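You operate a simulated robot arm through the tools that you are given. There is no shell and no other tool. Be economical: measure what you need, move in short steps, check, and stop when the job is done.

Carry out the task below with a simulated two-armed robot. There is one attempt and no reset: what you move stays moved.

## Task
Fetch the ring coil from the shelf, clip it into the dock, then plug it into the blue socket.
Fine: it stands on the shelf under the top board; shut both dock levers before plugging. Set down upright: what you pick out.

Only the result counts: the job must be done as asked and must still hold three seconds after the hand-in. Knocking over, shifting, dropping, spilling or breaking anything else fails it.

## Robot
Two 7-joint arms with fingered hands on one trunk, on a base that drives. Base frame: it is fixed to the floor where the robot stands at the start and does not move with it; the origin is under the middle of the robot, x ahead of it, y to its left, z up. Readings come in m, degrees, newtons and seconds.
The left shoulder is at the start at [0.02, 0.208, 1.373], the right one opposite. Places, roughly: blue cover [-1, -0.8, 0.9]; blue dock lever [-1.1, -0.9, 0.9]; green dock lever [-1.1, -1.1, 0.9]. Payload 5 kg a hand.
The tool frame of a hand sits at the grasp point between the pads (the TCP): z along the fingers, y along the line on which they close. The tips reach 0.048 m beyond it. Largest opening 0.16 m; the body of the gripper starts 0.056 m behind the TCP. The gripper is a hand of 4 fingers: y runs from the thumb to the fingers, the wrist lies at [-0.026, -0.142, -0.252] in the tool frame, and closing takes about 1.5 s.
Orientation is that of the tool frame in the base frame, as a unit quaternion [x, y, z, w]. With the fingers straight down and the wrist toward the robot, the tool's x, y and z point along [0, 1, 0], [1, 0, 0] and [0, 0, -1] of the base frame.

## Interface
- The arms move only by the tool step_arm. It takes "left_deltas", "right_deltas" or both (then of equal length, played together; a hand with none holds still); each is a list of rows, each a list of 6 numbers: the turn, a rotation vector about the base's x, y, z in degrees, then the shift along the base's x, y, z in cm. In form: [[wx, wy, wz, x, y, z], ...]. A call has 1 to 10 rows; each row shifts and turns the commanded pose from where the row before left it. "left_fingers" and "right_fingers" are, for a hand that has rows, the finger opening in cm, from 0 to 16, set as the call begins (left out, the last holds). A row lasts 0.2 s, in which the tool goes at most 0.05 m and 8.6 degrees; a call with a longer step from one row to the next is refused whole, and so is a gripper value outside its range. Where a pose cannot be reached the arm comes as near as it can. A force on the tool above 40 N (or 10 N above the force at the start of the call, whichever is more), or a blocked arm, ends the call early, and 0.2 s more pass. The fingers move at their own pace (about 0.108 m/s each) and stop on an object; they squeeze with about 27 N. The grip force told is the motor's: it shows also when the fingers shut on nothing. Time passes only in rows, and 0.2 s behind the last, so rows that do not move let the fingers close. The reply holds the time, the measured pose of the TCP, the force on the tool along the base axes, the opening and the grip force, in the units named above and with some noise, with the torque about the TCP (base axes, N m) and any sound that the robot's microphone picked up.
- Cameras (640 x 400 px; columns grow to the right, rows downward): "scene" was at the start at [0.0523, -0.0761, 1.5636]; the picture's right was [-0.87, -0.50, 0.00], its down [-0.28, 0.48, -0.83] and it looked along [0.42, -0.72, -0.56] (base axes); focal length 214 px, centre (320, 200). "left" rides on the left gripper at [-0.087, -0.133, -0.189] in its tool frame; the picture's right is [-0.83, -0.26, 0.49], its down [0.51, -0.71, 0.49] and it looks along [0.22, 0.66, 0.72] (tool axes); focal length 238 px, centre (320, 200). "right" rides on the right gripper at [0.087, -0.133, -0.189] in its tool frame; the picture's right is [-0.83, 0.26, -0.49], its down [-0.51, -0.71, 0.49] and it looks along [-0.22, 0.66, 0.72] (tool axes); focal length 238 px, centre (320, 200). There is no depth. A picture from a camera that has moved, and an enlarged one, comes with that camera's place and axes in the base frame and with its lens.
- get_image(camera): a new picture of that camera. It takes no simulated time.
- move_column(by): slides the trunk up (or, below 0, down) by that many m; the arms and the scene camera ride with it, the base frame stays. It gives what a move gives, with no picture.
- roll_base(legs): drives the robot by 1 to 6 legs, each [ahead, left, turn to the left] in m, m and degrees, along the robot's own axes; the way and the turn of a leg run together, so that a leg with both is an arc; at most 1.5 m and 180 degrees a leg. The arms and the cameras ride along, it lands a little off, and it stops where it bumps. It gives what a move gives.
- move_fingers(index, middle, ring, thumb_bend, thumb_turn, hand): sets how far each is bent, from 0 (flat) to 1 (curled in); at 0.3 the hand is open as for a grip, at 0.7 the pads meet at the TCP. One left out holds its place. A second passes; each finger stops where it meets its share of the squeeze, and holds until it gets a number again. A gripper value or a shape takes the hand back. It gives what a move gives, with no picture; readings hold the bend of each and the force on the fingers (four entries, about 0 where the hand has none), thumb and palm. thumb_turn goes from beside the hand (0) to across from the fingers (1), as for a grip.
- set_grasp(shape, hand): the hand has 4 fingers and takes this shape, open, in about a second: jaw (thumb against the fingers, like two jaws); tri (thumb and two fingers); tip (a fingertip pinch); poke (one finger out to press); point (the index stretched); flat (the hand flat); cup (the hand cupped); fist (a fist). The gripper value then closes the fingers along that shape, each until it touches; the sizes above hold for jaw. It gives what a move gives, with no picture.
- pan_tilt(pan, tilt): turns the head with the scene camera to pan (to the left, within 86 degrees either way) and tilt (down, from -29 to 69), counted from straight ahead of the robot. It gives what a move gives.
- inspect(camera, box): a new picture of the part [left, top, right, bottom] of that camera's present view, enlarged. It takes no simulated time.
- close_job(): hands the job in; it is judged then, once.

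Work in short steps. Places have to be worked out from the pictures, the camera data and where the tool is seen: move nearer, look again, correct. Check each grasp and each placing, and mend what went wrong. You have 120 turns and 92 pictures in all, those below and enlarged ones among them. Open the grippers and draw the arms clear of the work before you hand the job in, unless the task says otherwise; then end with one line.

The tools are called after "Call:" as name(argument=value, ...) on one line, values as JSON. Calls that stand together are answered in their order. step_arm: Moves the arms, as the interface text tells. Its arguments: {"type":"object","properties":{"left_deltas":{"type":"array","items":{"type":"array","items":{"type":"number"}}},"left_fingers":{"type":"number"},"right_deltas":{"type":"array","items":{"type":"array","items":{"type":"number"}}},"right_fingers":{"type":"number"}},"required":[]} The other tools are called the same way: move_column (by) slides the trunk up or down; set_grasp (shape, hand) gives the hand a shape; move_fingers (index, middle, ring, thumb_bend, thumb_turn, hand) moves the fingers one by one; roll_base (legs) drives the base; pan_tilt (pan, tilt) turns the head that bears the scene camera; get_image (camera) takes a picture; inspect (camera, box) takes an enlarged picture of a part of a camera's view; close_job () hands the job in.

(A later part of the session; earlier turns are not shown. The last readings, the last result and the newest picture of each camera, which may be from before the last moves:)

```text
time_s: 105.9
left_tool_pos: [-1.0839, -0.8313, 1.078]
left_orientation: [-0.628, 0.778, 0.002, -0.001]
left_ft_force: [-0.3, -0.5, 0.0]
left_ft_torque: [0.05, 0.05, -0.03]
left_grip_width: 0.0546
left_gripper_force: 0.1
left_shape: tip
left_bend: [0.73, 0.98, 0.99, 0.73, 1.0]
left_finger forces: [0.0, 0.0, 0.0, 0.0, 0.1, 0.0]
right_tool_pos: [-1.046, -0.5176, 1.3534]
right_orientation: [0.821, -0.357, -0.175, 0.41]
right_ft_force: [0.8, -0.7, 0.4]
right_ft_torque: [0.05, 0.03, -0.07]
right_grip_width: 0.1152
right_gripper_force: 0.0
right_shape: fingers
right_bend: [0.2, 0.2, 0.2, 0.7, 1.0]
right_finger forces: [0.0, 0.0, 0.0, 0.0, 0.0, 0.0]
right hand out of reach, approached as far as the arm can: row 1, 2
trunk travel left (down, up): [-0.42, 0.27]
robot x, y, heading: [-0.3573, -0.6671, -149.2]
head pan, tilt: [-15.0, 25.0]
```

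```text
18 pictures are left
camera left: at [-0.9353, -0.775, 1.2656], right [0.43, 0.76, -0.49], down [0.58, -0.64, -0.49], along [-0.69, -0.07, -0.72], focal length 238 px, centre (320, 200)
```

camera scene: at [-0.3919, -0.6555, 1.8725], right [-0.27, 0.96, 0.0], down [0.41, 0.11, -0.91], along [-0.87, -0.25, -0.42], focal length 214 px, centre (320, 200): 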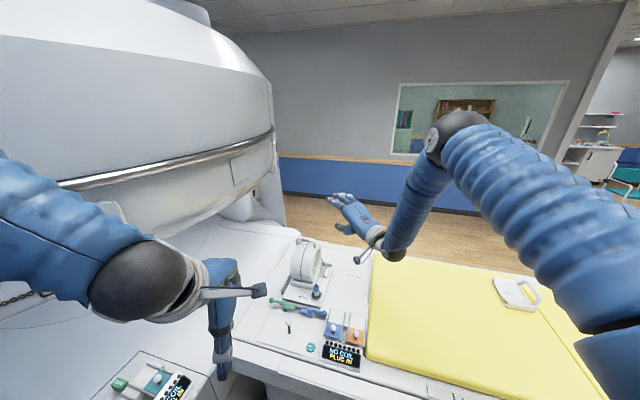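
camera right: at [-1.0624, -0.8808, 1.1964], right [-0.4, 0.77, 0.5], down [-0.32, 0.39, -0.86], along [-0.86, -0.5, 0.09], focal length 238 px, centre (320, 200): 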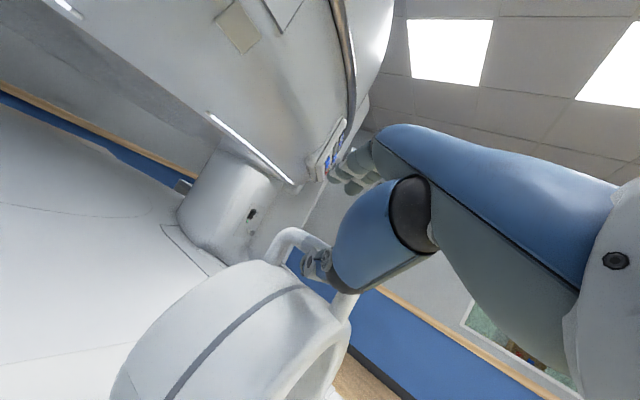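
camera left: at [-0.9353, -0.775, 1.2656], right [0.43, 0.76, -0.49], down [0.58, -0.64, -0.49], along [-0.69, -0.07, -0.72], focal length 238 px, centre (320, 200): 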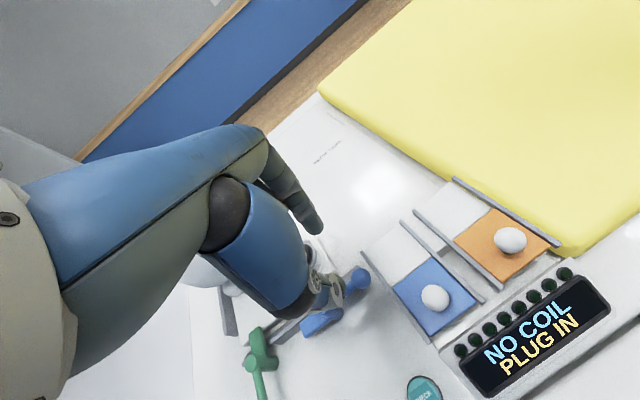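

Ball confirmed at (−1.088, −0.832). Descend partway and check clearance from the plug with the scene camera.

Call:
step_arm(left_deltas=[[0, 0, 0, 0.3, -0.2, -2], [0, 0, 0, 0, 0, -2], [0, 0, 0, 0, 0, -2], [0, 0, 0, 0, 0, -1.5], [0, 0, 0, 0, 0, 0]])

Call:
inspect(camera="scene", box=[250, 170, 390, 300])

```text
time_s: 107.1
left_tool_pos: [-1.0824, -0.8324, 1.002]
left_orientation: [-0.628, 0.779, 0.001, 0.0]
left_ft_force: [0.4, 0.6, 0.4]
left_ft_torque: [-0.01, 0.0, -0.01]
left_grip_width: 0.0543
left_gripper_force: 0.1
left_shape: tip
left_bend: [0.73, 0.98, 0.99, 0.73, 1.0]
left_finger forces: [0.0, 0.1, 0.1, 0.0, 0.0, 0.0]
right_tool_pos: [-1.0478, -0.5155, 1.3546]
right_orientation: [0.82, -0.356, -0.175, 0.411]
right_ft_force: [-0.5, 0.9, -0.1]
right_ft_torque: [0.0, 0.06, -0.02]
right_grip_width: 0.1153
right_gripper_force: 0.1
right_shape: fingers
right_bend: [0.2, 0.2, 0.2, 0.7, 1.0]
right_finger forces: [0.0, 0.0, 0.0, 0.0, 0.0, 0.0]
trunk travel left (down, up): [-0.42, 0.27]
robot x, y, heading: [-0.3535, -0.6685, -148.9]
head pan, tilt: [-15.0, 25.0]
```

```text
3.08 times, centred on (320, 235) of scene
camera zoom: at [-0.4586, -0.6964, 1.6226], right [-0.27, 0.96, 0.0], down [0.41, 0.11, -0.91], along [-0.87, -0.25, -0.42], focal length 660 px, centre (320, 92)
```

zoom: 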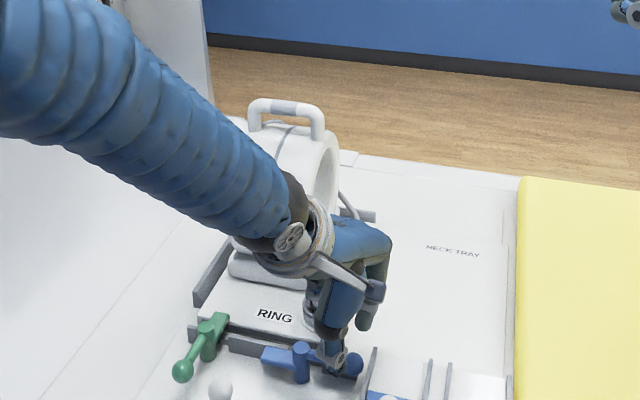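

Continue the descent, then close on the ball.

Call:
step_arm(left_deltas=[[0, 0, 0, 0.3, 0, -1.3], [0, 0, 0, 0, 0, -1.3], [0, 0, 0, 0, 0, -1.2], [0, 0, 0, 0, 0, 0]])

Call:
get_image(camera="left")

```text
time_s: 108.1
left_tool_pos: [-1.0793, -0.8342, 0.9641]
left_orientation: [-0.626, 0.78, 0.001, 0.0]
left_ft_force: [0.4, -0.4, -0.7]
left_ft_torque: [-0.01, -0.01, 0.04]
left_grip_width: 0.0545
left_gripper_force: 0.0
left_shape: tip
left_bend: [0.73, 0.98, 0.99, 0.73, 1.0]
left_finger forces: [0.0, 0.0, 0.1, 0.0, 0.1, 0.1]
right_tool_pos: [-1.0467, -0.5152, 1.3547]
right_orientation: [0.821, -0.356, -0.175, 0.411]
right_ft_force: [-0.4, 0.2, 0.4]
right_ft_torque: [0.02, 0.05, 0.0]
right_grip_width: 0.1152
right_gripper_force: 0.1
right_shape: fingers
right_bend: [0.2, 0.2, 0.2, 0.7, 1.0]
right_finger forces: [0.0, 0.0, 0.0, 0.1, 0.0, 0.0]
trunk travel left (down, up): [-0.42, 0.27]
robot x, y, heading: [-0.3589, -0.6684, -149.1]
head pan, tilt: [-15.0, 25.0]
```

```text
16 pictures are left
camera left: at [-0.9312, -0.777, 1.1525], right [0.43, 0.76, -0.49], down [0.58, -0.64, -0.49], along [-0.69, -0.07, -0.72], focal length 238 px, centre (320, 200)
```

left: 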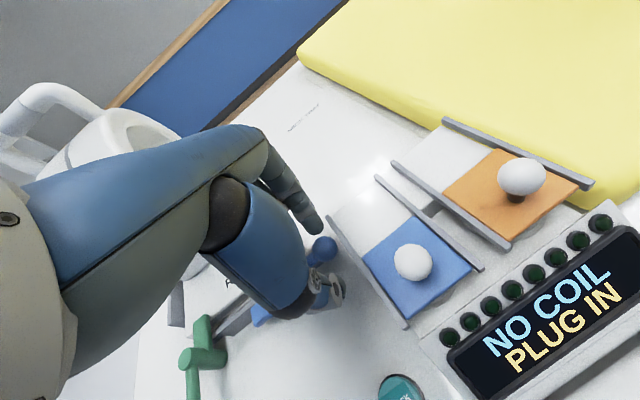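

Ball between index and thumb. Close and sweep the blue lever along its arc.

Call:
step_arm(left_deltas=[[0, 0, 0, 0, 0, -0.3], [0, 0, 0, 0, 0, 0], [0, 0, 0, 1.81, -0.24, 0], [0, 0, 0, 1.69, -0.7, 0], [0, 0, 0, 1.45, -1.11, 0], [0, 0, 3, 1.11, -1.45, 0], [0, 0, 3, 0.7, -1.69, 0], [0, 0, 0, 0.1, -1.1, 0], [0, 0, 0, 0, 0, 0]], left_fingers=2.2)

Call:
get_image(camera="left")

```text
time_s: 110.1
left_tool_pos: [-1.0103, -0.892, 0.9592]
left_orientation: [-0.666, 0.746, 0.0, 0.002]
left_ft_force: [-7.1, 17.1, -16.3]
left_ft_torque: [0.74, 0.22, -0.85]
left_grip_width: 0.0193
left_gripper_force: 26.8
left_shape: tip
left_bend: [0.72, 1.0, 1.0, 0.74, 1.0]
left_finger forces: [56.1, 0.0, 0.0, 0.0, 36.3, 0.1]
right_tool_pos: [-1.0486, -0.5139, 1.353]
right_orientation: [0.82, -0.358, -0.176, 0.41]
right_ft_force: [0.5, -0.5, 0.0]
right_ft_torque: [0.0, -0.02, 0.03]
right_grip_width: 0.1152
right_gripper_force: 0.1
right_shape: fingers
right_bend: [0.2, 0.2, 0.2, 0.7, 1.0]
right_finger forces: [0.0, 0.1, 0.0, 0.0, 0.1, 0.0]
trunk travel left (down, up): [-0.42, 0.27]
robot x, y, heading: [-0.3616, -0.6695, -149.0]
head pan, tilt: [-15.0, 25.0]
```

```text
15 pictures are left
camera left: at [-0.8698, -0.8205, 1.1483], right [0.35, 0.8, -0.48], down [0.65, -0.58, -0.49], along [-0.68, -0.14, -0.72], focal length 238 px, centre (320, 200)
```

left: 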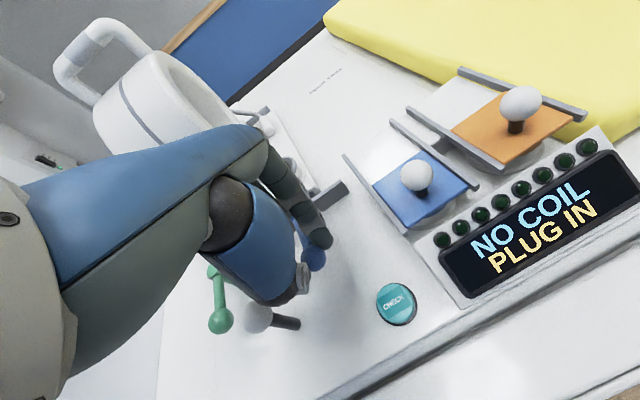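

Blue lever reached its stop too. Release, lift, and move above the blue cover's knob at about (−1.005, −0.765, 0.95).

Call:
step_arm(left_deltas=[[0, 0, 0, 0, 0.2, 0], [0, 0, 0, 0, 0, 0], [0, 0, 0, 0, 0, 4], [0, 0, 0, 0, 0, 4], [0, 0, 0, 0.1, 3, 1], [0, 0, 0, 0.2, 3.2, 0], [0, 0, 0, 0.2, 3.2, 0], [0, 0, 0, 0.2, 3.2, 0], [0, 0, 0, 0, 0, 0]], left_fingers=5.5)

Call:
get_image(camera="left")

Call:
inspect(camera="scene", box=[250, 170, 390, 300])

```text
time_s: 112.1
left_tool_pos: [-1.0035, -0.7689, 1.0506]
left_orientation: [-0.667, 0.745, 0.001, 0.0]
left_ft_force: [0.1, -0.4, 0.4]
left_ft_torque: [0.05, -0.04, 0.0]
left_grip_width: 0.0547
left_gripper_force: 0.1
left_shape: tip
left_bend: [0.73, 0.98, 0.99, 0.73, 1.0]
left_finger forces: [0.0, 0.0, 0.0, 0.1, 0.0, 0.0]
right_tool_pos: [-1.0474, -0.5166, 1.3551]
right_orientation: [0.821, -0.357, -0.176, 0.41]
right_ft_force: [-0.9, -0.9, 0.9]
right_ft_torque: [0.05, 0.04, -0.04]
right_grip_width: 0.1154
right_gripper_force: 0.0
right_shape: fingers
right_bend: [0.2, 0.2, 0.2, 0.7, 1.0]
right_finger forces: [0.1, 0.1, 0.0, 0.0, 0.1, 0.0]
trunk travel left (down, up): [-0.42, 0.27]
robot x, y, heading: [-0.3559, -0.6658, -149.2]
head pan, tilt: [-15.0, 25.0]
```

```text
14 pictures are left
camera left: at [-0.8625, -0.6964, 1.2388], right [0.35, 0.8, -0.49], down [0.65, -0.58, -0.49], along [-0.68, -0.14, -0.72], focal length 238 px, centre (320, 200)
```

left: 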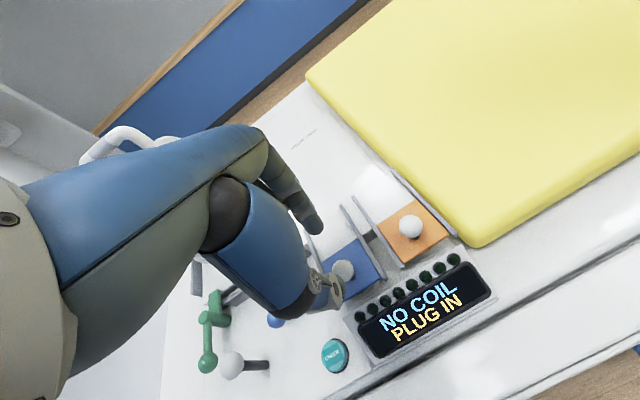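

```text
3.08 times, centred on (320, 235) of scene
camera zoom: at [-0.4586, -0.6984, 1.6225], right [-0.27, 0.96, 0.0], down [0.41, 0.12, -0.91], along [-0.87, -0.25, -0.42], focal length 660 px, centre (320, 92)
```

zoom: 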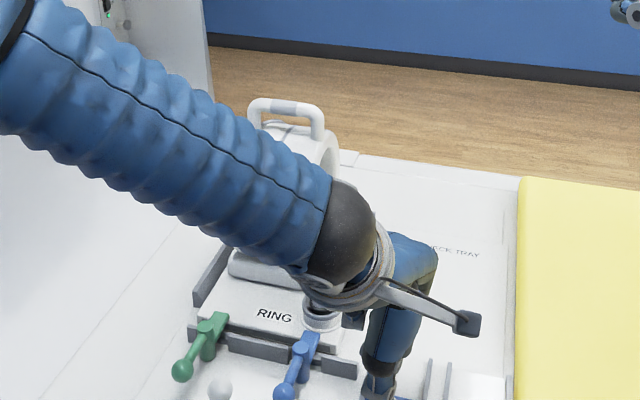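

Both levers are shut. Knob confirmed at (−1.005, −0.771). Descend over it, close, and slide the cover in −x.

Call:
step_arm(left_deltas=[[0, 0, 0, 0, 0, -2.5], [0, 0, 0, 0, 0, -2.5], [0, 0, 0, 0, 0, -2], [0, 0, 0, 0, 0, 0]])

Call:
step_arm(left_deltas=[[0, 0, 0, 0, 0, 0], [0, 0, 0, 0, 0, 0], [0, 0, 0, -1.5, 0, 0], [0, 0, 0, -1.5, 0, 0], [0, 0, 0, -1.5, 0, 0], [0, 0, 0, -1.5, 0, 0], [0, 0, 0, 0, 0, 0]], left_fingers=2)

Call:
get_image(camera="left")

```text
time_s: 113.1
left_tool_pos: [-1.0053, -0.7675, 0.9817]
left_orientation: [-0.667, 0.745, 0.003, -0.001]
left_ft_force: [1.3, 1.1, 11.7]
left_ft_torque: [-0.09, -0.59, 0.07]
left_grip_width: 0.0557
left_gripper_force: 0.1
left_shape: tip
left_bend: [0.73, 0.98, 0.99, 0.74, 1.0]
left_finger forces: [0.0, 0.0, 0.1, 0.0, 12.1, 0.0]
right_tool_pos: [-1.0467, -0.5146, 1.3548]
right_orientation: [0.821, -0.356, -0.176, 0.411]
right_ft_force: [-0.5, -0.7, 0.1]
right_ft_torque: [0.04, -0.02, 0.0]
right_grip_width: 0.1152
right_gripper_force: 0.0
right_shape: fingers
right_bend: [0.2, 0.2, 0.2, 0.7, 1.0]
right_finger forces: [0.0, 0.0, 0.1, 0.0, 0.1, 0.1]
trunk travel left (down, up): [-0.42, 0.27]
robot x, y, heading: [-0.3571, -0.6633, -149.1]
head pan, tilt: [-15.0, 25.0]
```

```text
time_s: 114.7
left_tool_pos: [-1.0633, -0.7677, 0.9826]
left_orientation: [-0.667, 0.745, 0.002, -0.001]
left_ft_force: [-1.3, 1.9, 18.8]
left_ft_torque: [-0.06, -0.01, -0.02]
left_grip_width: 0.0436
left_gripper_force: 27.2
left_shape: tip
left_bend: [0.72, 1.0, 1.0, 0.76, 1.0]
left_finger forces: [24.2, 0.0, 0.0, 0.0, 36.0, 0.0]
right_tool_pos: [-1.045, -0.514, 1.3549]
right_orientation: [0.82, -0.357, -0.176, 0.411]
right_ft_force: [0.0, 0.1, 0.0]
right_ft_torque: [-0.03, 0.02, -0.02]
right_grip_width: 0.115
right_gripper_force: 0.0
right_shape: fingers
right_bend: [0.2, 0.2, 0.2, 0.7, 1.0]
right_finger forces: [0.0, 0.1, 0.0, 0.0, 0.0, 0.1]
trunk travel left (down, up): [-0.42, 0.27]
robot x, y, heading: [-0.3604, -0.6672, -149.0]
head pan, tilt: [-15.0, 25.0]
```

```text
12 pictures are left
camera left: at [-0.9209, -0.6956, 1.17], right [0.35, 0.8, -0.49], down [0.65, -0.58, -0.49], along [-0.68, -0.14, -0.72], focal length 238 px, centre (320, 200)
```

left: 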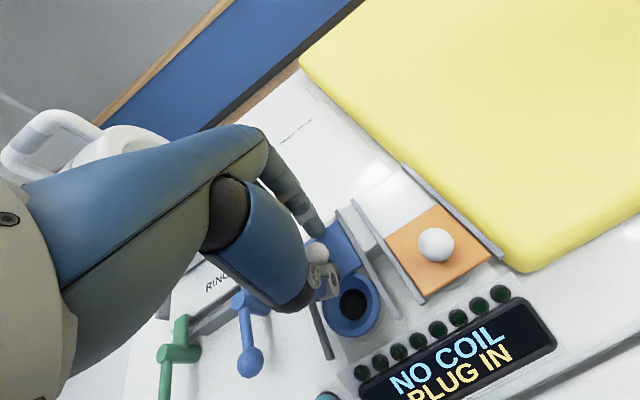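

The cover slid and the blue socket (hole ≈ (−1.017, −0.765)) is exposed. Push 1 cm more, then release and lift.

Call:
step_arm(left_deltas=[[0, 0, 0, -0.8, 0, 0], [0, 0, 0, -0.7, 0, 0], [0, 0, 0, 0, 0, 0]])

Call:
step_arm(left_deltas=[[0, 0, 0, 0, 0, 0], [0, 0, 0, 0, 0, 0], [0, 0, 0, 0, 0, 3], [0, 0, 0, 0, 0, 4], [0, 0, 0, 0, 0, 4], [0, 0, 0, 0, 0, 3]], left_fingers=6)

Call:
set_grasp(hand="left", shape="tri")

Call:
get_image(camera="left")

```text
time_s: 115.5
left_tool_pos: [-1.077, -0.7672, 0.9834]
left_orientation: [-0.667, 0.745, 0.001, -0.003]
left_ft_force: [6.8, 1.2, 25.5]
left_ft_torque: [-0.19, -0.99, 0.09]
left_grip_width: 0.0436
left_gripper_force: 27.2
left_shape: tip
left_bend: [0.72, 1.0, 1.0, 0.76, 1.0]
left_finger forces: [22.0, 0.0, 0.1, 0.1, 51.0, 0.0]
right_tool_pos: [-1.0461, -0.5151, 1.3547]
right_orientation: [0.821, -0.356, -0.176, 0.411]
right_ft_force: [-0.4, -0.3, 0.1]
right_ft_torque: [0.05, -0.04, 0.01]
right_grip_width: 0.1155
right_gripper_force: 0.0
right_shape: fingers
right_bend: [0.2, 0.2, 0.2, 0.7, 1.0]
right_finger forces: [0.1, 0.0, 0.0, 0.0, 0.0, 0.0]
trunk travel left (down, up): [-0.42, 0.27]
robot x, y, heading: [-0.3602, -0.6672, -149.6]
head pan, tilt: [-15.0, 25.0]
```

```text
time_s: 116.9
left_tool_pos: [-1.078, -0.7686, 1.1219]
left_orientation: [-0.667, 0.745, 0.0, -0.001]
left_ft_force: [1.2, 0.6, -1.7]
left_ft_torque: [-0.03, 0.1, 0.02]
left_grip_width: 0.0597
left_gripper_force: 0.1
left_shape: tip
left_bend: [0.73, 0.98, 0.99, 0.73, 1.0]
left_finger forces: [0.1, 0.0, 0.0, 0.1, 0.0, 0.0]
right_tool_pos: [-1.0464, -0.5151, 1.3541]
right_orientation: [0.82, -0.357, -0.176, 0.41]
right_ft_force: [0.4, 0.1, 0.6]
right_ft_torque: [0.02, 0.06, -0.01]
right_grip_width: 0.1151
right_gripper_force: 0.1
right_shape: fingers
right_bend: [0.2, 0.2, 0.2, 0.7, 1.0]
right_finger forces: [0.0, 0.0, 0.0, 0.0, 0.1, 0.0]
trunk travel left (down, up): [-0.42, 0.27]
robot x, y, heading: [-0.3558, -0.6669, -149.4]
head pan, tilt: [-15.0, 25.0]
```

```text
time_s: 117.8
left_tool_pos: [-1.08, -0.7681, 1.1227]
left_orientation: [-0.668, 0.744, 0.001, -0.001]
left_ft_force: [0.4, 0.8, -0.3]
left_ft_torque: [-0.02, 0.0, 0.03]
left_grip_width: 0.1596
left_gripper_force: 0.1
left_shape: tri
left_bend: [0.3, 0.3, 0.99, 0.3, 0.98]
left_finger forces: [0.0, 0.0, 0.0, 0.0, 0.1, 0.0]
right_tool_pos: [-1.0464, -0.5163, 1.3543]
right_orientation: [0.821, -0.356, -0.175, 0.411]
right_ft_force: [-0.3, -0.1, 0.5]
right_ft_torque: [0.01, 0.02, -0.04]
right_grip_width: 0.1152
right_gripper_force: 0.0
right_shape: fingers
right_bend: [0.2, 0.2, 0.2, 0.7, 1.0]
right_finger forces: [0.0, 0.0, 0.0, 0.1, 0.0, 0.1]
trunk travel left (down, up): [-0.42, 0.27]
robot x, y, heading: [-0.3618, -0.6674, -149.5]
head pan, tilt: [-15.0, 25.0]
```

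```text
11 pictures are left
camera left: at [-0.9373, -0.6959, 1.31], right [0.35, 0.8, -0.49], down [0.65, -0.58, -0.49], along [-0.68, -0.14, -0.72], focal length 238 px, centre (320, 200)
```

left: 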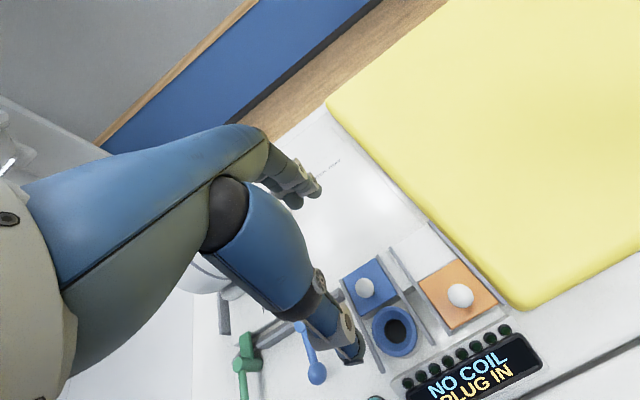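

Socket hole triangulates to about (−1.007, −0.760), top z≈0.935; plug tip at (−1.205, −0.891, 0.977). I rotate the left hand +55° and move above the plug with three fingers open at 8 cm.

Call:
step_arm(left_deltas=[[0, 0, 7, -1.8, -1.7, 0.5], [0, 0, 8, -1.8, -1.8, 0.5], [0, 0, 8, -1.8, -1.8, 0], [0, 0, 8, -1.8, -1.8, 0], [0, 0, 8, -1.8, -1.8, 0], [0, 0, 8, -1.8, -1.7, 0], [0, 0, 8, -1.7, -1.7, 0], [0, 0, 0, 0, 0, 0]], left_fingers=8)

Call:
get_image(camera="left")

```text
time_s: 119.6
left_tool_pos: [-1.1804, -0.8999, 1.132]
left_orientation: [0.936, -0.351, 0.0, 0.0]
left_ft_force: [-0.2, -0.8, -0.5]
left_ft_torque: [0.01, -0.04, 0.02]
left_grip_width: 0.0798
left_gripper_force: 0.0
left_shape: tri
left_bend: [0.74, 0.45, 0.99, 0.69, 1.0]
left_finger forces: [0.0, 0.0, 0.1, 0.0, 0.0, 0.0]
left hand out of reach, approached as far as the arm can: row 7
right_tool_pos: [-1.0471, -0.516, 1.3531]
right_orientation: [0.821, -0.356, -0.174, 0.411]
right_ft_force: [-0.1, 0.0, -1.1]
right_ft_torque: [0.0, 0.01, -0.02]
right_grip_width: 0.115
right_gripper_force: 0.0
right_shape: fingers
right_bend: [0.2, 0.2, 0.2, 0.7, 1.0]
right_finger forces: [0.1, 0.0, 0.1, 0.0, 0.0, 0.0]
trunk travel left (down, up): [-0.42, 0.27]
robot x, y, heading: [-0.3581, -0.6671, -149.4]
head pan, tilt: [-15.0, 25.0]
```

```text
10 pictures are left
camera left: at [-1.1572, -0.7423, 1.3198], right [-0.46, 0.74, -0.49], down [0.85, 0.2, -0.49], along [-0.27, -0.64, -0.72], focal length 238 px, centre (320, 200)
```

left: 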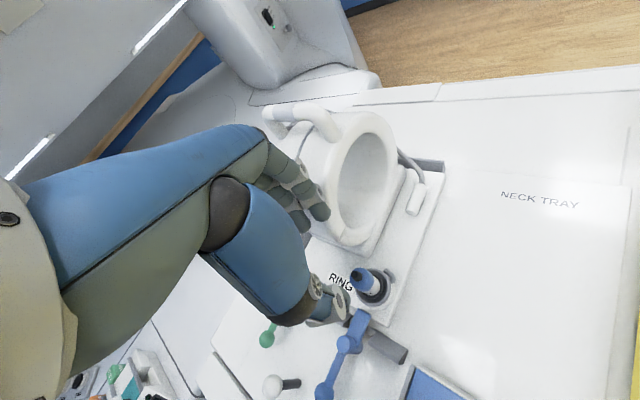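

The near-overhead view puts the plug at (−1.182, −0.908), right under the TCP. To gain reach for descending, I retract 4 cm and drive the base 5 cm closer.

Call:
step_arm(left_deltas=[[0, 0, 0, 2, 1, 0], [0, 0, 0, 2.1, 1, 0], [0, 0, 0, 0, 0, 0]])

Call:
roll_base(legs=[[0.05, 0, 0]])

Call:
get_image(camera="left")

```text
time_s: 120.4
left_tool_pos: [-1.1401, -0.8796, 1.1314]
left_orientation: [0.936, -0.352, -0.001, 0.001]
left_ft_force: [-0.3, 0.5, 0.0]
left_ft_torque: [0.04, -0.01, -0.02]
left_grip_width: 0.0799
left_gripper_force: 0.0
left_shape: tri
left_bend: [0.74, 0.45, 0.99, 0.69, 1.0]
left_finger forces: [0.1, 0.0, 0.0, 0.0, 0.0, 0.1]
right_tool_pos: [-1.0474, -0.5152, 1.3526]
right_orientation: [0.821, -0.357, -0.175, 0.41]
right_ft_force: [-0.6, -0.5, -0.2]
right_ft_torque: [0.0, -0.04, 0.02]
right_grip_width: 0.1154
right_gripper_force: 0.0
right_shape: fingers
right_bend: [0.2, 0.2, 0.2, 0.7, 1.0]
right_finger forces: [0.1, 0.0, 0.0, 0.1, 0.0, 0.0]
trunk travel left (down, up): [-0.42, 0.27]
robot x, y, heading: [-0.3538, -0.6661, -149.3]
head pan, tilt: [-15.0, 25.0]
```

```text
time_s: 121.3
left_tool_pos: [-1.182, -0.9017, 1.1307]
left_orientation: [0.936, -0.353, -0.001, 0.001]
left_ft_force: [-1.7, 0.3, -0.6]
left_ft_torque: [-0.05, -0.07, 0.0]
left_grip_width: 0.0801
left_gripper_force: 0.0
left_shape: tri
left_bend: [0.74, 0.45, 0.99, 0.69, 1.0]
left_finger forces: [0.0, 0.1, 0.0, 0.0, 0.0, 0.1]
right_tool_pos: [-1.0914, -0.5381, 1.3527]
right_orientation: [0.821, -0.357, -0.175, 0.41]
right_ft_force: [-0.9, 0.3, -0.7]
right_ft_torque: [-0.09, -0.06, 0.13]
right_grip_width: 0.1154
right_gripper_force: 0.1
right_shape: fingers
right_bend: [0.2, 0.2, 0.2, 0.7, 1.0]
right_finger forces: [0.0, 0.1, 0.0, 0.0, 0.0, 0.1]
trunk travel left (down, up): [-0.42, 0.27]
robot x, y, heading: [-0.3997, -0.6897, -149.3]
head pan, tilt: [-15.0, 25.0]
```

```text
9 pictures are left
camera left: at [-1.1598, -0.744, 1.3191], right [-0.46, 0.74, -0.49], down [0.85, 0.2, -0.49], along [-0.27, -0.64, -0.72], focal length 238 px, centre (320, 200)
```

left: 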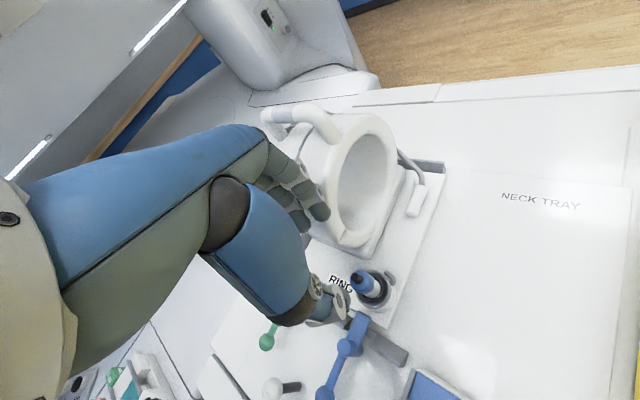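

Plug tip at (−1.185, −0.908). Shift slightly and descend to straddle the plug.

Call:
step_arm(left_deltas=[[0, 0, 0, -0.3, -0.6, -2.5], [0, 0, 0, 0, 0, -2.5], [0, 0, 0, 0, 0, -2.5], [0, 0, 0, 0, 0, -2.5], [0, 0, 0, 0, 0, -2.5], [0, 0, 0, 0, 0, -2], [0, 0, 0, 0, 0, -1], [0, 0, 0, 0, 0, 0]])

Call:
inspect(camera="left", box=[240, 160, 460, 360])

```text
time_s: 121.9
left_tool_pos: [-1.1847, -0.9037, 1.105]
left_orientation: [0.935, -0.353, -0.007, 0.006]
left_ft_force: [27.8, 10.3, 37.1]
left_ft_torque: [-1.0, 1.07, 0.47]
left_grip_width: 0.0735
left_gripper_force: 0.1
left_shape: tri
left_bend: [0.75, 0.46, 0.99, 0.69, 1.0]
left_finger forces: [42.5, 5.6, 0.0, 0.1, 0.0, 0.0]
right_tool_pos: [-1.0856, -0.5365, 1.3548]
right_orientation: [0.82, -0.358, -0.177, 0.411]
right_ft_force: [-1.3, -0.7, -0.8]
right_ft_torque: [-0.01, -0.05, 0.05]
right_grip_width: 0.1151
right_gripper_force: 0.0
right_shape: fingers
right_bend: [0.2, 0.2, 0.2, 0.7, 1.0]
right_finger forces: [0.0, 0.0, 0.1, 0.1, 0.0, 0.0]
trunk travel left (down, up): [-0.42, 0.27]
robot x, y, heading: [-0.3994, -0.6918, -149.2]
head pan, tilt: [-15.0, 25.0]
stopped in row 2 (left hand): the force on the tool passed its limit at 55 N (the readings are from after the stop); the commanded pose is now the measured one
```

```text
2.00 times, centred on (350, 260) of left
camera zoom: at [-1.1587, -0.7449, 1.2918], right [-0.46, 0.74, -0.48], down [0.84, 0.19, -0.51], along [-0.28, -0.64, -0.71], focal length 477 px, centre (260, 80)
```

zoom: 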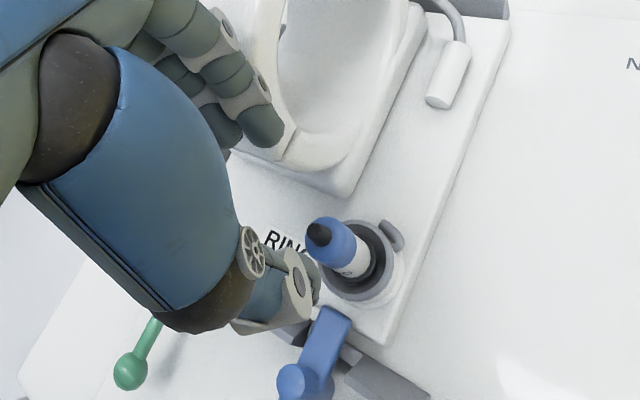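

The index finger met the ring edge. The right hand suits this better (its other fingers lie on the free side), so I pull the left hand clear and rotate the right hand to point down.

Call:
step_arm(left_deltas=[[0, 0, 0, 0, 0, 3], [0, 0, 0, 0, 0, 3], [0, 0, 0, 0, 0, 3], [0, 0, 0, 0, 0, 3], [0, 0, 0, 4, -1.5, 0], [0, 0, 0, 4, -1.5, 0], [0, 0, 0, 4, -1.5, 0], [0, 0, 0, 4, -1.5, 0], [0, 0, 0, 4, -1.5, 0], [0, 0, 0, 4, -1.5, 0]], right_deltas=[[0, 0, 0, 0, 0, 0], [2.23, -5.6, -4.4, 0, 0, 0], [2.23, -5.6, -4.4, 0, 0, 0], [2.23, -5.6, -4.4, 0, 0, 0], [2.23, -5.6, -4.4, 0, 0, 0], [2.23, -5.6, -4.4, 0, 0, 0], [2.23, -5.6, -4.4, 0, 0, 0], [2.23, -5.6, -4.4, 0, 0, 0], [2.23, -5.6, -4.4, 0, 0, 0], [2.23, -5.6, -4.4, 0, 0, 0]])

Call:
set_grasp(hand="right", shape="tri")

```text
time_s: 124.1
left_tool_pos: [-0.9452, -1.0023, 1.2168]
left_orientation: [0.935, -0.354, -0.006, 0.001]
left_ft_force: [0.7, -1.9, -0.5]
left_ft_torque: [0.26, 0.05, -0.08]
left_grip_width: 0.0796
left_gripper_force: 0.0
left_shape: tri
left_bend: [0.74, 0.45, 0.99, 0.69, 1.0]
left_finger forces: [0.1, 0.0, 0.1, 0.0, 0.0, 0.0]
right_tool_pos: [-1.0962, -0.5402, 1.3549]
right_orientation: [0.708, -0.706, -0.002, -0.002]
right_ft_force: [0.0, -2.5, 0.9]
right_ft_torque: [0.3, 0.0, -0.06]
right_grip_width: 0.1152
right_gripper_force: 0.1
right_shape: fingers
right_bend: [0.2, 0.2, 0.2, 0.7, 1.0]
right_finger forces: [0.1, 0.0, 0.0, 0.1, 0.0, 0.0]
right hand out of reach, approached as far as the arm can: row 3, 4
trunk travel left (down, up): [-0.42, 0.27]
robot x, y, heading: [-0.4013, -0.6897, -149.1]
head pan, tilt: [-15.0, 25.0]
```

```text
time_s: 125.0
left_tool_pos: [-0.9466, -0.9966, 1.218]
left_orientation: [0.935, -0.354, -0.004, 0.004]
left_ft_force: [0.5, 1.2, 0.5]
left_ft_torque: [-0.03, -0.03, -0.01]
left_grip_width: 0.08
left_gripper_force: 0.0
left_shape: tri
left_bend: [0.74, 0.45, 0.99, 0.69, 1.0]
left_finger forces: [0.0, 0.0, 0.2, 0.1, 0.0, 0.0]
right_tool_pos: [-1.0975, -0.5358, 1.3547]
right_orientation: [0.708, -0.706, 0.001, 0.001]
right_ft_force: [0.3, 0.6, 0.0]
right_ft_torque: [-0.02, 0.02, -0.04]
right_grip_width: 0.1598
right_gripper_force: 0.0
right_shape: tri
right_bend: [0.3, 0.3, 0.99, 0.3, 0.98]
right_finger forces: [0.0, 0.0, 0.1, 0.0, 0.0, 0.1]
trunk travel left (down, up): [-0.42, 0.27]
robot x, y, heading: [-0.3993, -0.6933, -149.4]
head pan, tilt: [-15.0, 25.0]
```

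Move the left hand further off and bring the right hand above the plug (yaw −10°, 7 cm opening).

Call:
step_arm(left_deltas=[[0, 0, 0, 3, -2, 1], [0, 0, 0, 3, -2, 1], [0, 0, 0, 3, -2, 1], [0, 0, 0, 3, -2, 1], [0, 0, 0, 0, 0, 0], [0, 0, 0, 0, 0, 0], [0, 0, 0, 0, 0, 0], [0, 0, 0, 0, 0, 0], [0, 0, 0, 0, 0, 0], [0, 0, 0, 0, 0, 0]], right_deltas=[[0, 0, -5, -0.9, -4.0, -2.4], [0, 0, -5, -0.9, -4.0, -2.4], [0, 0, 0, -0.9, -4.1, -2.4], [0, 0, 0, -1, -4.1, -2.5], [0, 0, 0, -1, -4.1, -2.5], [0, 0, 0, -1, -4.2, -2.5], [0, 0, 0, -1, -4.2, -2.5], [0, 0, 0, -1, -4.2, -2.5], [0, 0, 0, -1, -4.1, -2.5], [0, 0, 0, 0, 0, 0]], right_fingers=7)

Call:
get_image(camera="right")

```text
time_s: 127.2
left_tool_pos: [-0.8269, -1.0765, 1.2586]
left_orientation: [0.936, -0.353, -0.005, 0.004]
left_ft_force: [0.9, 0.6, 0.1]
left_ft_torque: [-0.03, 0.05, 0.03]
left_grip_width: 0.08
left_gripper_force: 0.0
left_shape: tri
left_bend: [0.74, 0.45, 0.99, 0.69, 1.0]
left_finger forces: [0.0, 0.1, 0.0, 0.0, 0.1, 0.0]
right_tool_pos: [-1.1852, -0.7824, 1.0775]
right_orientation: [-0.649, 0.761, -0.008, -0.013]
right_ft_force: [0.6, 0.7, -0.6]
right_ft_torque: [0.0, -0.01, 0.0]
right_grip_width: 0.0702
right_gripper_force: 0.0
right_shape: tri
right_bend: [0.74, 0.47, 0.99, 0.72, 1.0]
right_finger forces: [0.0, 0.1, 0.1, 0.0, 0.0, 0.0]
right hand out of reach, approached as far as the arm can: row 4, 5, 6, 7, 8, 9
trunk travel left (down, up): [-0.42, 0.27]
robot x, y, heading: [-0.4008, -0.694, -149.3]
head pan, tilt: [-15.0, 25.0]
```

```text
7 pictures are left
camera right: at [-1.0651, -0.8826, 1.267], right [-0.12, 0.88, 0.46], down [0.78, 0.38, -0.51], along [-0.62, 0.3, -0.73], focal length 238 px, centre (320, 200)
```

right: 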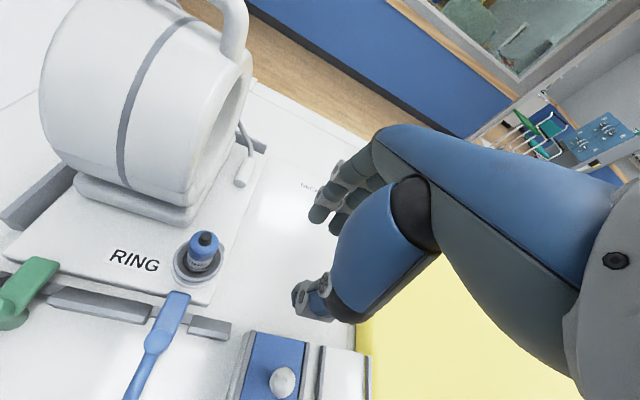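

The right arm can't get there from here. Better: stand further toward +y so the left hand can come in with index on the −y side. I retract the right arm, then shift the base.

Call:
step_arm(right_deltas=[[0, 0, 0, 0, 2, 4], [0, 0, 0, 0, 2, 4], [0, 0, 0, 0.5, 3, 3.5], [0, 0, 0, 1, 3, 3], [0, 0, 0, 1, 4, 2], [0, 0, 0, 1, 4, 2], [0, 0, 0, 1, 4, 2], [0, 0, 0, 1, 4, 0], [0, 0, 0, 1, 4, 0], [0, 0, 0, 0, 2, 0]])

Call:
roll_base(legs=[[-0.078, -0.268, 0]])

Call:
set_grasp(hand="left", shape="tip")

```text
time_s: 129.4
left_tool_pos: [-0.8278, -1.0759, 1.2576]
left_orientation: [0.935, -0.353, -0.005, 0.004]
left_ft_force: [-0.1, 0.1, 0.8]
left_ft_torque: [0.03, -0.02, -0.02]
left_grip_width: 0.0802
left_gripper_force: 0.2
left_shape: tri
left_bend: [0.74, 0.45, 0.99, 0.69, 1.0]
left_finger forces: [0.0, 0.0, 0.0, 0.0, 0.0, 0.1]
right_tool_pos: [-1.1216, -0.4513, 1.2741]
right_orientation: [-0.644, 0.765, -0.002, 0.0]
right_ft_force: [-0.1, 1.0, 0.1]
right_ft_torque: [0.02, -0.05, 0.01]
right_grip_width: 0.0702
right_gripper_force: 0.0
right_shape: tri
right_bend: [0.74, 0.47, 0.99, 0.72, 1.0]
right_finger forces: [0.0, 0.0, 0.1, 0.0, 0.0, 0.0]
right hand out of reach, approached as far as the arm can: row 1
trunk travel left (down, up): [-0.42, 0.27]
robot x, y, heading: [-0.4002, -0.6886, -149.2]
head pan, tilt: [-15.0, 25.0]
```

```text
time_s: 131.3
left_tool_pos: [-0.8494, -0.8764, 1.2584]
left_orientation: [0.948, -0.318, -0.006, 0.004]
left_ft_force: [1.3, -1.7, -0.3]
left_ft_torque: [0.13, 0.15, -0.03]
left_grip_width: 0.08
left_gripper_force: 0.0
left_shape: tri
left_bend: [0.74, 0.45, 0.99, 0.69, 1.0]
left_finger forces: [0.1, 0.1, 0.1, 0.1, 0.0, 0.0]
right_tool_pos: [-1.1891, -0.274, 1.2776]
right_orientation: [-0.673, 0.74, 0.001, -0.001]
right_ft_force: [3.0, 1.0, 2.5]
right_ft_torque: [0.01, 0.26, -0.1]
right_grip_width: 0.0702
right_gripper_force: 0.1
right_shape: tri
right_bend: [0.74, 0.47, 0.99, 0.72, 1.0]
right_finger forces: [0.1, 0.1, 0.1, 0.1, 0.1, 0.0]
trunk travel left (down, up): [-0.42, 0.27]
robot x, y, heading: [-0.4574, -0.4546, -144.9]
head pan, tilt: [-15.0, 25.0]
```

```text
time_s: 132.2
left_tool_pos: [-0.8511, -0.8796, 1.2578]
left_orientation: [0.949, -0.314, -0.004, 0.004]
left_ft_force: [0.1, 1.3, 0.9]
left_ft_torque: [-0.04, -0.08, 0.02]
left_grip_width: 0.1598
left_gripper_force: 0.0
left_shape: tip
left_bend: [0.3, 0.98, 0.99, 0.3, 0.98]
left_finger forces: [0.0, 0.0, 0.1, 0.0, 0.0, 0.1]
right_tool_pos: [-1.1954, -0.2803, 1.2731]
right_orientation: [-0.676, 0.737, -0.001, -0.001]
right_ft_force: [-0.2, 0.6, -0.4]
right_ft_torque: [-0.07, 0.05, -0.02]
right_grip_width: 0.0702
right_gripper_force: 0.1
right_shape: tri
right_bend: [0.74, 0.47, 0.99, 0.72, 1.0]
right_finger forces: [0.1, 0.0, 0.0, 0.0, 0.1, 0.0]
trunk travel left (down, up): [-0.42, 0.27]
robot x, y, heading: [-0.4577, -0.461, -144.4]
head pan, tilt: [-15.0, 25.0]
```

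Base is at (−0.458, −0.46). Bring the left hand (index+thumb, 5 cm opening, yaw +21°) above the plug.

Call:
step_arm(left_deltas=[[0, 0, 2.4, -3.7, -0.23, -1.4], [0, 0, 2.4, -3.7, -0.23, -1.4], [0, 0, 2.4, -3.7, -0.23, -1.4], [0, 0, 2.4, -3.7, -0.23, -1.4], [0, 0, 2.4, -3.7, -0.23, -1.4], [0, 0, 2.4, -3.7, -0.23, -1.4], [0, 0, 2.4, -3.7, -0.23, -1.4], [0, 0, 2.4, -3.7, -0.23, -1.4], [0, 0, 2.4, -3.7, -0.23, -1.4], [0, 0, 0, 0, 0, 0]], left_fingers=5)

Call:
get_image(camera="left")

```text
time_s: 134.4
left_tool_pos: [-1.179, -0.9039, 1.1318]
left_orientation: [0.992, -0.129, -0.005, 0.005]
left_ft_force: [-0.3, 1.7, 0.8]
left_ft_torque: [-0.2, -0.19, 0.08]
left_grip_width: 0.0505
left_gripper_force: 0.1
left_shape: tip
left_bend: [0.73, 0.98, 0.99, 0.74, 1.0]
left_finger forces: [0.0, 0.1, 0.0, 0.0, 0.1, 0.0]
right_tool_pos: [-1.1949, -0.2822, 1.276]
right_orientation: [-0.675, 0.738, 0.001, -0.001]
right_ft_force: [2.6, 2.6, 0.4]
right_ft_torque: [-0.26, 0.25, 0.04]
right_grip_width: 0.0702
right_gripper_force: 0.0
right_shape: tri
right_bend: [0.74, 0.47, 0.99, 0.72, 1.0]
right_finger forces: [0.0, 0.0, 0.0, 0.1, 0.0, 0.1]
trunk travel left (down, up): [-0.42, 0.27]
robot x, y, heading: [-0.4616, -0.4596, -144.4]
head pan, tilt: [-15.0, 25.0]
```

```text
6 pictures are left
camera left: at [-1.2272, -0.7511, 1.3197], right [-0.74, 0.46, -0.48], down [0.67, 0.55, -0.5], along [0.04, -0.7, -0.72], focal length 238 px, centre (320, 200)
```

left: 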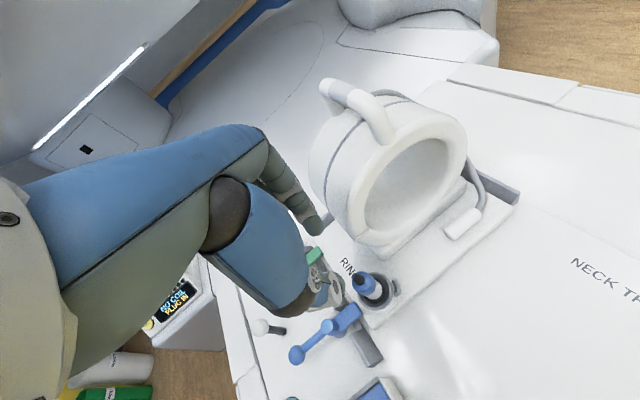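

Plug tip at (−1.178, −0.905), TCP is right above. Descend with a slight +x/+y bias away from the ring.

Call:
step_arm(left_deltas=[[0, 0, 0, 0.2, 0.3, -2], [0, 0, 0, 0, 0, -2], [0, 0, 0, 0, 0, -2], [0, 0, 0, 0, 0, -2], [0, 0, 0, 0, 0, -2], [0, 0, 0, 0, 0, -2], [0, 0, 0, 0, 0, -2], [0, 0, 0, 0, 0, -1.5], [0, 0, 0, 0, 0, 0]])

```text
time_s: 136.4
left_tool_pos: [-1.1748, -0.8968, 0.9752]
left_orientation: [0.992, -0.128, -0.001, 0.006]
left_ft_force: [5.8, 2.9, 3.5]
left_ft_torque: [-0.23, 0.39, 0.14]
left_grip_width: 0.0492
left_gripper_force: 0.0
left_shape: tip
left_bend: [0.73, 0.98, 0.99, 0.74, 1.0]
left_finger forces: [7.6, 0.1, 0.0, 0.0, 0.0, 0.1]
right_tool_pos: [-1.1913, -0.2793, 1.2734]
right_orientation: [-0.675, 0.738, 0.0, -0.001]
right_ft_force: [-0.9, -1.1, 1.3]
right_ft_torque: [0.1, -0.08, 0.01]
right_grip_width: 0.0703
right_gripper_force: 0.1
right_shape: tri
right_bend: [0.74, 0.47, 0.99, 0.72, 1.0]
right_finger forces: [0.1, 0.0, 0.0, 0.0, 0.0, 0.0]
trunk travel left (down, up): [-0.42, 0.27]
robot x, y, heading: [-0.4527, -0.4567, -144.5]
head pan, tilt: [-15.0, 25.0]
stopped in row 9 (left hand): the force on the tool passed its limit at 47 N (the readings are from after the stop); the commanded pose is now the measured one
```

At the bottom the index touched something (now 8 N). Check with the hand camera.

Call:
inspect(camera="left", box=[240, 160, 460, 360])

```text
2.00 times, centred on (350, 260) of left
camera zoom: at [-1.2244, -0.7439, 1.162], right [-0.74, 0.46, -0.49], down [0.67, 0.55, -0.5], along [0.04, -0.7, -0.72], focal length 477 px, centre (260, 80)
```

zoom: 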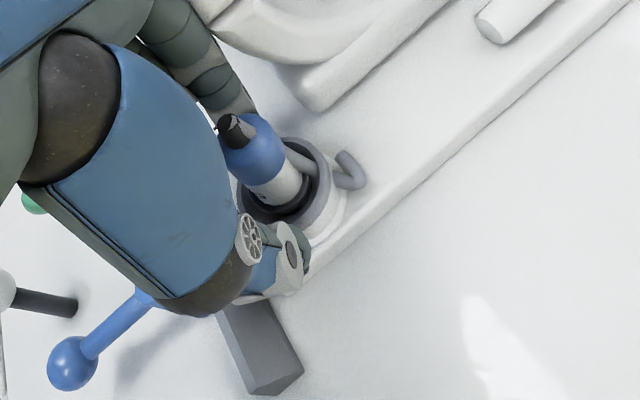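

The plug is between index and thumb (a short cord leads off from its base). Close firmly on it.

Call:
step_arm(left_deltas=[[0, 0, 0, 0, 0, 0], [0, 0, 0, 0, 0, 0], [0, 0, 0, 0, 0, 0], [0, 0, 0, 0, 0, 0], [0, 0, 0, 0, 0, 0], [0, 0, 0, 0, 0, 0]], left_fingers=0)

```text
time_s: 137.8
left_tool_pos: [-1.1755, -0.8992, 0.9746]
left_orientation: [0.992, -0.127, -0.002, 0.004]
left_ft_force: [3.3, 1.6, 9.4]
left_ft_torque: [-0.16, -0.1, 0.41]
left_grip_width: 0.0286
left_gripper_force: 26.6
left_shape: tip
left_bend: [0.73, 1.0, 1.0, 0.75, 1.0]
left_finger forces: [25.1, 0.0, 0.1, 0.2, 24.4, 0.0]
right_tool_pos: [-1.1933, -0.2801, 1.2745]
right_orientation: [-0.676, 0.737, -0.001, -0.001]
right_ft_force: [0.5, 1.0, -0.2]
right_ft_torque: [-0.13, 0.09, 0.05]
right_grip_width: 0.0706
right_gripper_force: 0.1
right_shape: tri
right_bend: [0.74, 0.47, 0.99, 0.72, 1.0]
right_finger forces: [0.0, 0.1, 0.1, 0.1, 0.0, 0.1]
trunk travel left (down, up): [-0.42, 0.27]
robot x, y, heading: [-0.4538, -0.4584, -144.5]
head pan, tilt: [-15.0, 25.0]
```

Grip on plug 2.9 cm wide, 25 N each side. Lift it straight up 8 cm slowly.

Call:
step_arm(left_deltas=[[0, 0, 0, 0, 0, 1], [0, 0, 0, 0, 0, 1], [0, 0, 0, 0, 0, 1], [0, 0, 0, 0, 0, 1], [0, 0, 0, 0, 0, 1.5], [0, 0, 0, 0, 0, 1.5], [0, 0, 0, 0, 0, 1.5], [0, 0, 0, 0, 0, 0]])

Call:
get_image(camera="left")

```text
time_s: 139.6
left_tool_pos: [-1.1763, -0.9014, 1.0594]
left_orientation: [0.992, -0.126, 0.0, 0.005]
left_ft_force: [-2.3, -0.9, -0.9]
left_ft_torque: [-0.06, -0.21, 0.08]
left_grip_width: 0.0278
left_gripper_force: 26.9
left_shape: tip
left_bend: [0.73, 1.0, 1.0, 0.75, 1.0]
left_finger forces: [21.2, 0.0, 0.0, 0.0, 21.3, 0.1]
right_tool_pos: [-1.1958, -0.2829, 1.2732]
right_orientation: [-0.676, 0.737, -0.001, 0.0]
right_ft_force: [0.3, 0.8, 0.1]
right_ft_torque: [-0.07, 0.01, 0.01]
right_grip_width: 0.0701
right_gripper_force: 0.1
right_shape: tri
right_bend: [0.74, 0.47, 0.99, 0.72, 1.0]
right_finger forces: [0.1, 0.0, 0.0, 0.0, 0.0, 0.0]
trunk travel left (down, up): [-0.42, 0.27]
robot x, y, heading: [-0.4568, -0.4599, -144.3]
head pan, tilt: [-15.0, 25.0]
```

```text
4 pictures are left
camera left: at [-1.2265, -0.7484, 1.2465], right [-0.74, 0.46, -0.49], down [0.67, 0.56, -0.5], along [0.05, -0.7, -0.72], focal length 238 px, centre (320, 200)
```

left: 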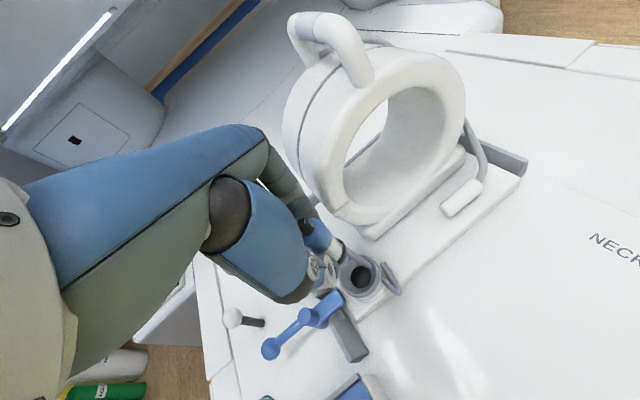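

Plug is out of its holder. Raise a little more and carry it above the blue socket at (−1.007, −0.760).

Call:
step_arm(left_deltas=[[0, 0, 0, 0, 0, 1.5], [0, 0, 0, 0, 0, 1.5], [0, 0, 0, 2.4, 2.0, 0.5], [0, 0, 0, 2.5, 2.1, 0], [0, 0, 0, 2.5, 2.1, 0], [0, 0, 0, 2.5, 2.1, 0], [0, 0, 0, 2.5, 2.1, 0], [0, 0, 0, 2.5, 2.1, 0], [0, 0, 0, 2.2, 1.8, 0], [0, 0, 0, 0, 0, 0]])

Call:
get_image(camera="left")

```text
time_s: 141.8
left_tool_pos: [-1.004, -0.757, 1.0932]
left_orientation: [0.992, -0.126, 0.001, 0.005]
left_ft_force: [-0.7, 0.0, -1.3]
left_ft_torque: [-0.09, -0.12, 0.04]
left_grip_width: 0.0276
left_gripper_force: 26.9
left_shape: tip
left_bend: [0.73, 1.0, 1.0, 0.75, 1.0]
left_finger forces: [21.2, 0.1, 0.0, 0.1, 21.2, 0.0]
right_tool_pos: [-1.1947, -0.2819, 1.2735]
right_orientation: [-0.676, 0.737, -0.001, 0.0]
right_ft_force: [-0.2, 0.2, -0.6]
right_ft_torque: [-0.11, 0.02, 0.08]
right_grip_width: 0.0703
right_gripper_force: 0.1
right_shape: tri
right_bend: [0.74, 0.47, 0.99, 0.72, 1.0]
right_finger forces: [0.1, 0.0, 0.0, 0.0, 0.1, 0.0]
trunk travel left (down, up): [-0.42, 0.27]
robot x, y, heading: [-0.4567, -0.4607, -144.5]
head pan, tilt: [-15.0, 25.0]
```

```text
3 pictures are left
camera left: at [-1.0548, -0.6051, 1.2799], right [-0.74, 0.46, -0.49], down [0.67, 0.56, -0.5], along [0.05, -0.7, -0.72], focal length 238 px, centre (320, 200)
```

left: 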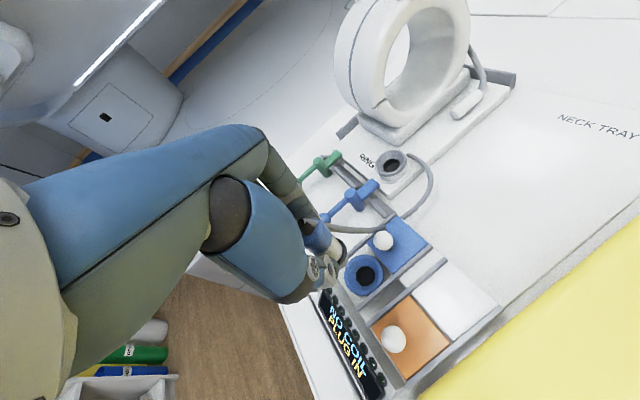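

The socket sits just below the plug; zoom for precise alignment.

Call:
inspect(camera="left", box=[280, 190, 420, 310])

```text
3.33 times, centred on (350, 250) of left
camera zoom: at [-1.0548, -0.6051, 1.2799], right [-0.74, 0.46, -0.49], down [0.67, 0.56, -0.5], along [0.05, -0.7, -0.72], focal length 794 px, centre (220, 33)
```

zoom: 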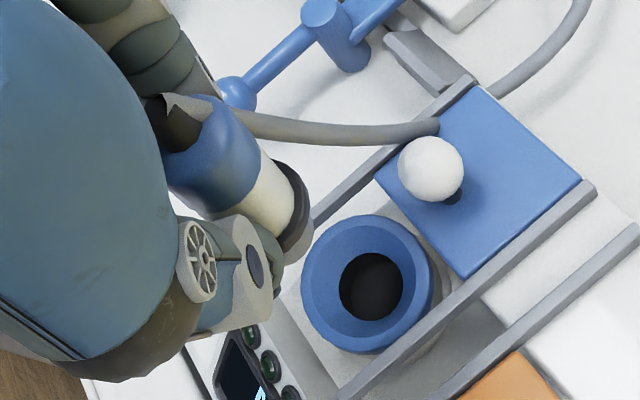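

The plug is vertical and its axis is within ~2 mm of the hole. Small +x correction, then descend until contact.

Call:
step_arm(left_deltas=[[0, 0, 0, 0.15, 0, 0], [0, 0, 0, 0, 0, -1], [0, 0, 0, 0, 0, -1], [0, 0, 0, 0, 0, -1], [0, 0, 0, 0, 0, -0.8], [0, 0, 0, 0, 0, -0.8], [0, 0, 0, 0, 0, -0.8], [0, 0, 0, 0, 0, 0]])

```text
time_s: 143.6
left_tool_pos: [-1.0027, -0.7552, 1.0405]
left_orientation: [0.992, -0.126, -0.001, 0.005]
left_ft_force: [-1.3, 0.3, -2.0]
left_ft_torque: [-0.1, -0.13, 0.03]
left_grip_width: 0.0276
left_gripper_force: 27.0
left_shape: tip
left_bend: [0.73, 1.0, 1.0, 0.75, 1.0]
left_finger forces: [21.2, 0.1, 0.1, 0.0, 21.3, 0.1]
right_tool_pos: [-1.1934, -0.2796, 1.2734]
right_orientation: [-0.676, 0.737, -0.001, 0.0]
right_ft_force: [1.1, 0.9, 1.0]
right_ft_torque: [-0.21, 0.1, 0.06]
right_grip_width: 0.0706
right_gripper_force: 0.1
right_shape: tri
right_bend: [0.74, 0.47, 0.99, 0.72, 1.0]
right_finger forces: [0.0, 0.1, 0.0, 0.0, 0.0, 0.0]
trunk travel left (down, up): [-0.42, 0.27]
robot x, y, heading: [-0.4526, -0.4581, -144.4]
head pan, tilt: [-15.0, 25.0]
```

No contact yet. Nudge −2 mm in y and keep descending.

Call:
step_arm(left_deltas=[[0, 0, 0, 0, -0.2, -0.6], [0, 0, 0, 0, 0, -0.6], [0, 0, 0, 0, 0, -0.6], [0, 0, 0, 0, 0, -0.6], [0, 0, 0, 0, 0, 0]])

```text
time_s: 144.8
left_tool_pos: [-1.0025, -0.759, 1.0166]
left_orientation: [0.992, -0.126, 0.0, 0.003]
left_ft_force: [1.5, -1.2, -1.6]
left_ft_torque: [0.15, 0.2, -0.07]
left_grip_width: 0.0275
left_gripper_force: 26.9
left_shape: tip
left_bend: [0.73, 1.0, 1.0, 0.75, 1.0]
left_finger forces: [21.3, 0.1, 0.0, 0.0, 21.3, 0.0]
right_tool_pos: [-1.1935, -0.282, 1.2737]
right_orientation: [-0.675, 0.738, 0.0, -0.001]
right_ft_force: [-1.0, -1.9, -0.5]
right_ft_torque: [0.23, -0.15, -0.03]
right_grip_width: 0.0703
right_gripper_force: 0.2
right_shape: tri
right_bend: [0.74, 0.47, 0.99, 0.72, 1.0]
right_finger forces: [0.0, 0.1, 0.0, 0.0, 0.1, 0.0]
trunk travel left (down, up): [-0.42, 0.27]
robot x, y, heading: [-0.4518, -0.4529, -144.7]
head pan, tilt: [-15.0, 25.0]
```

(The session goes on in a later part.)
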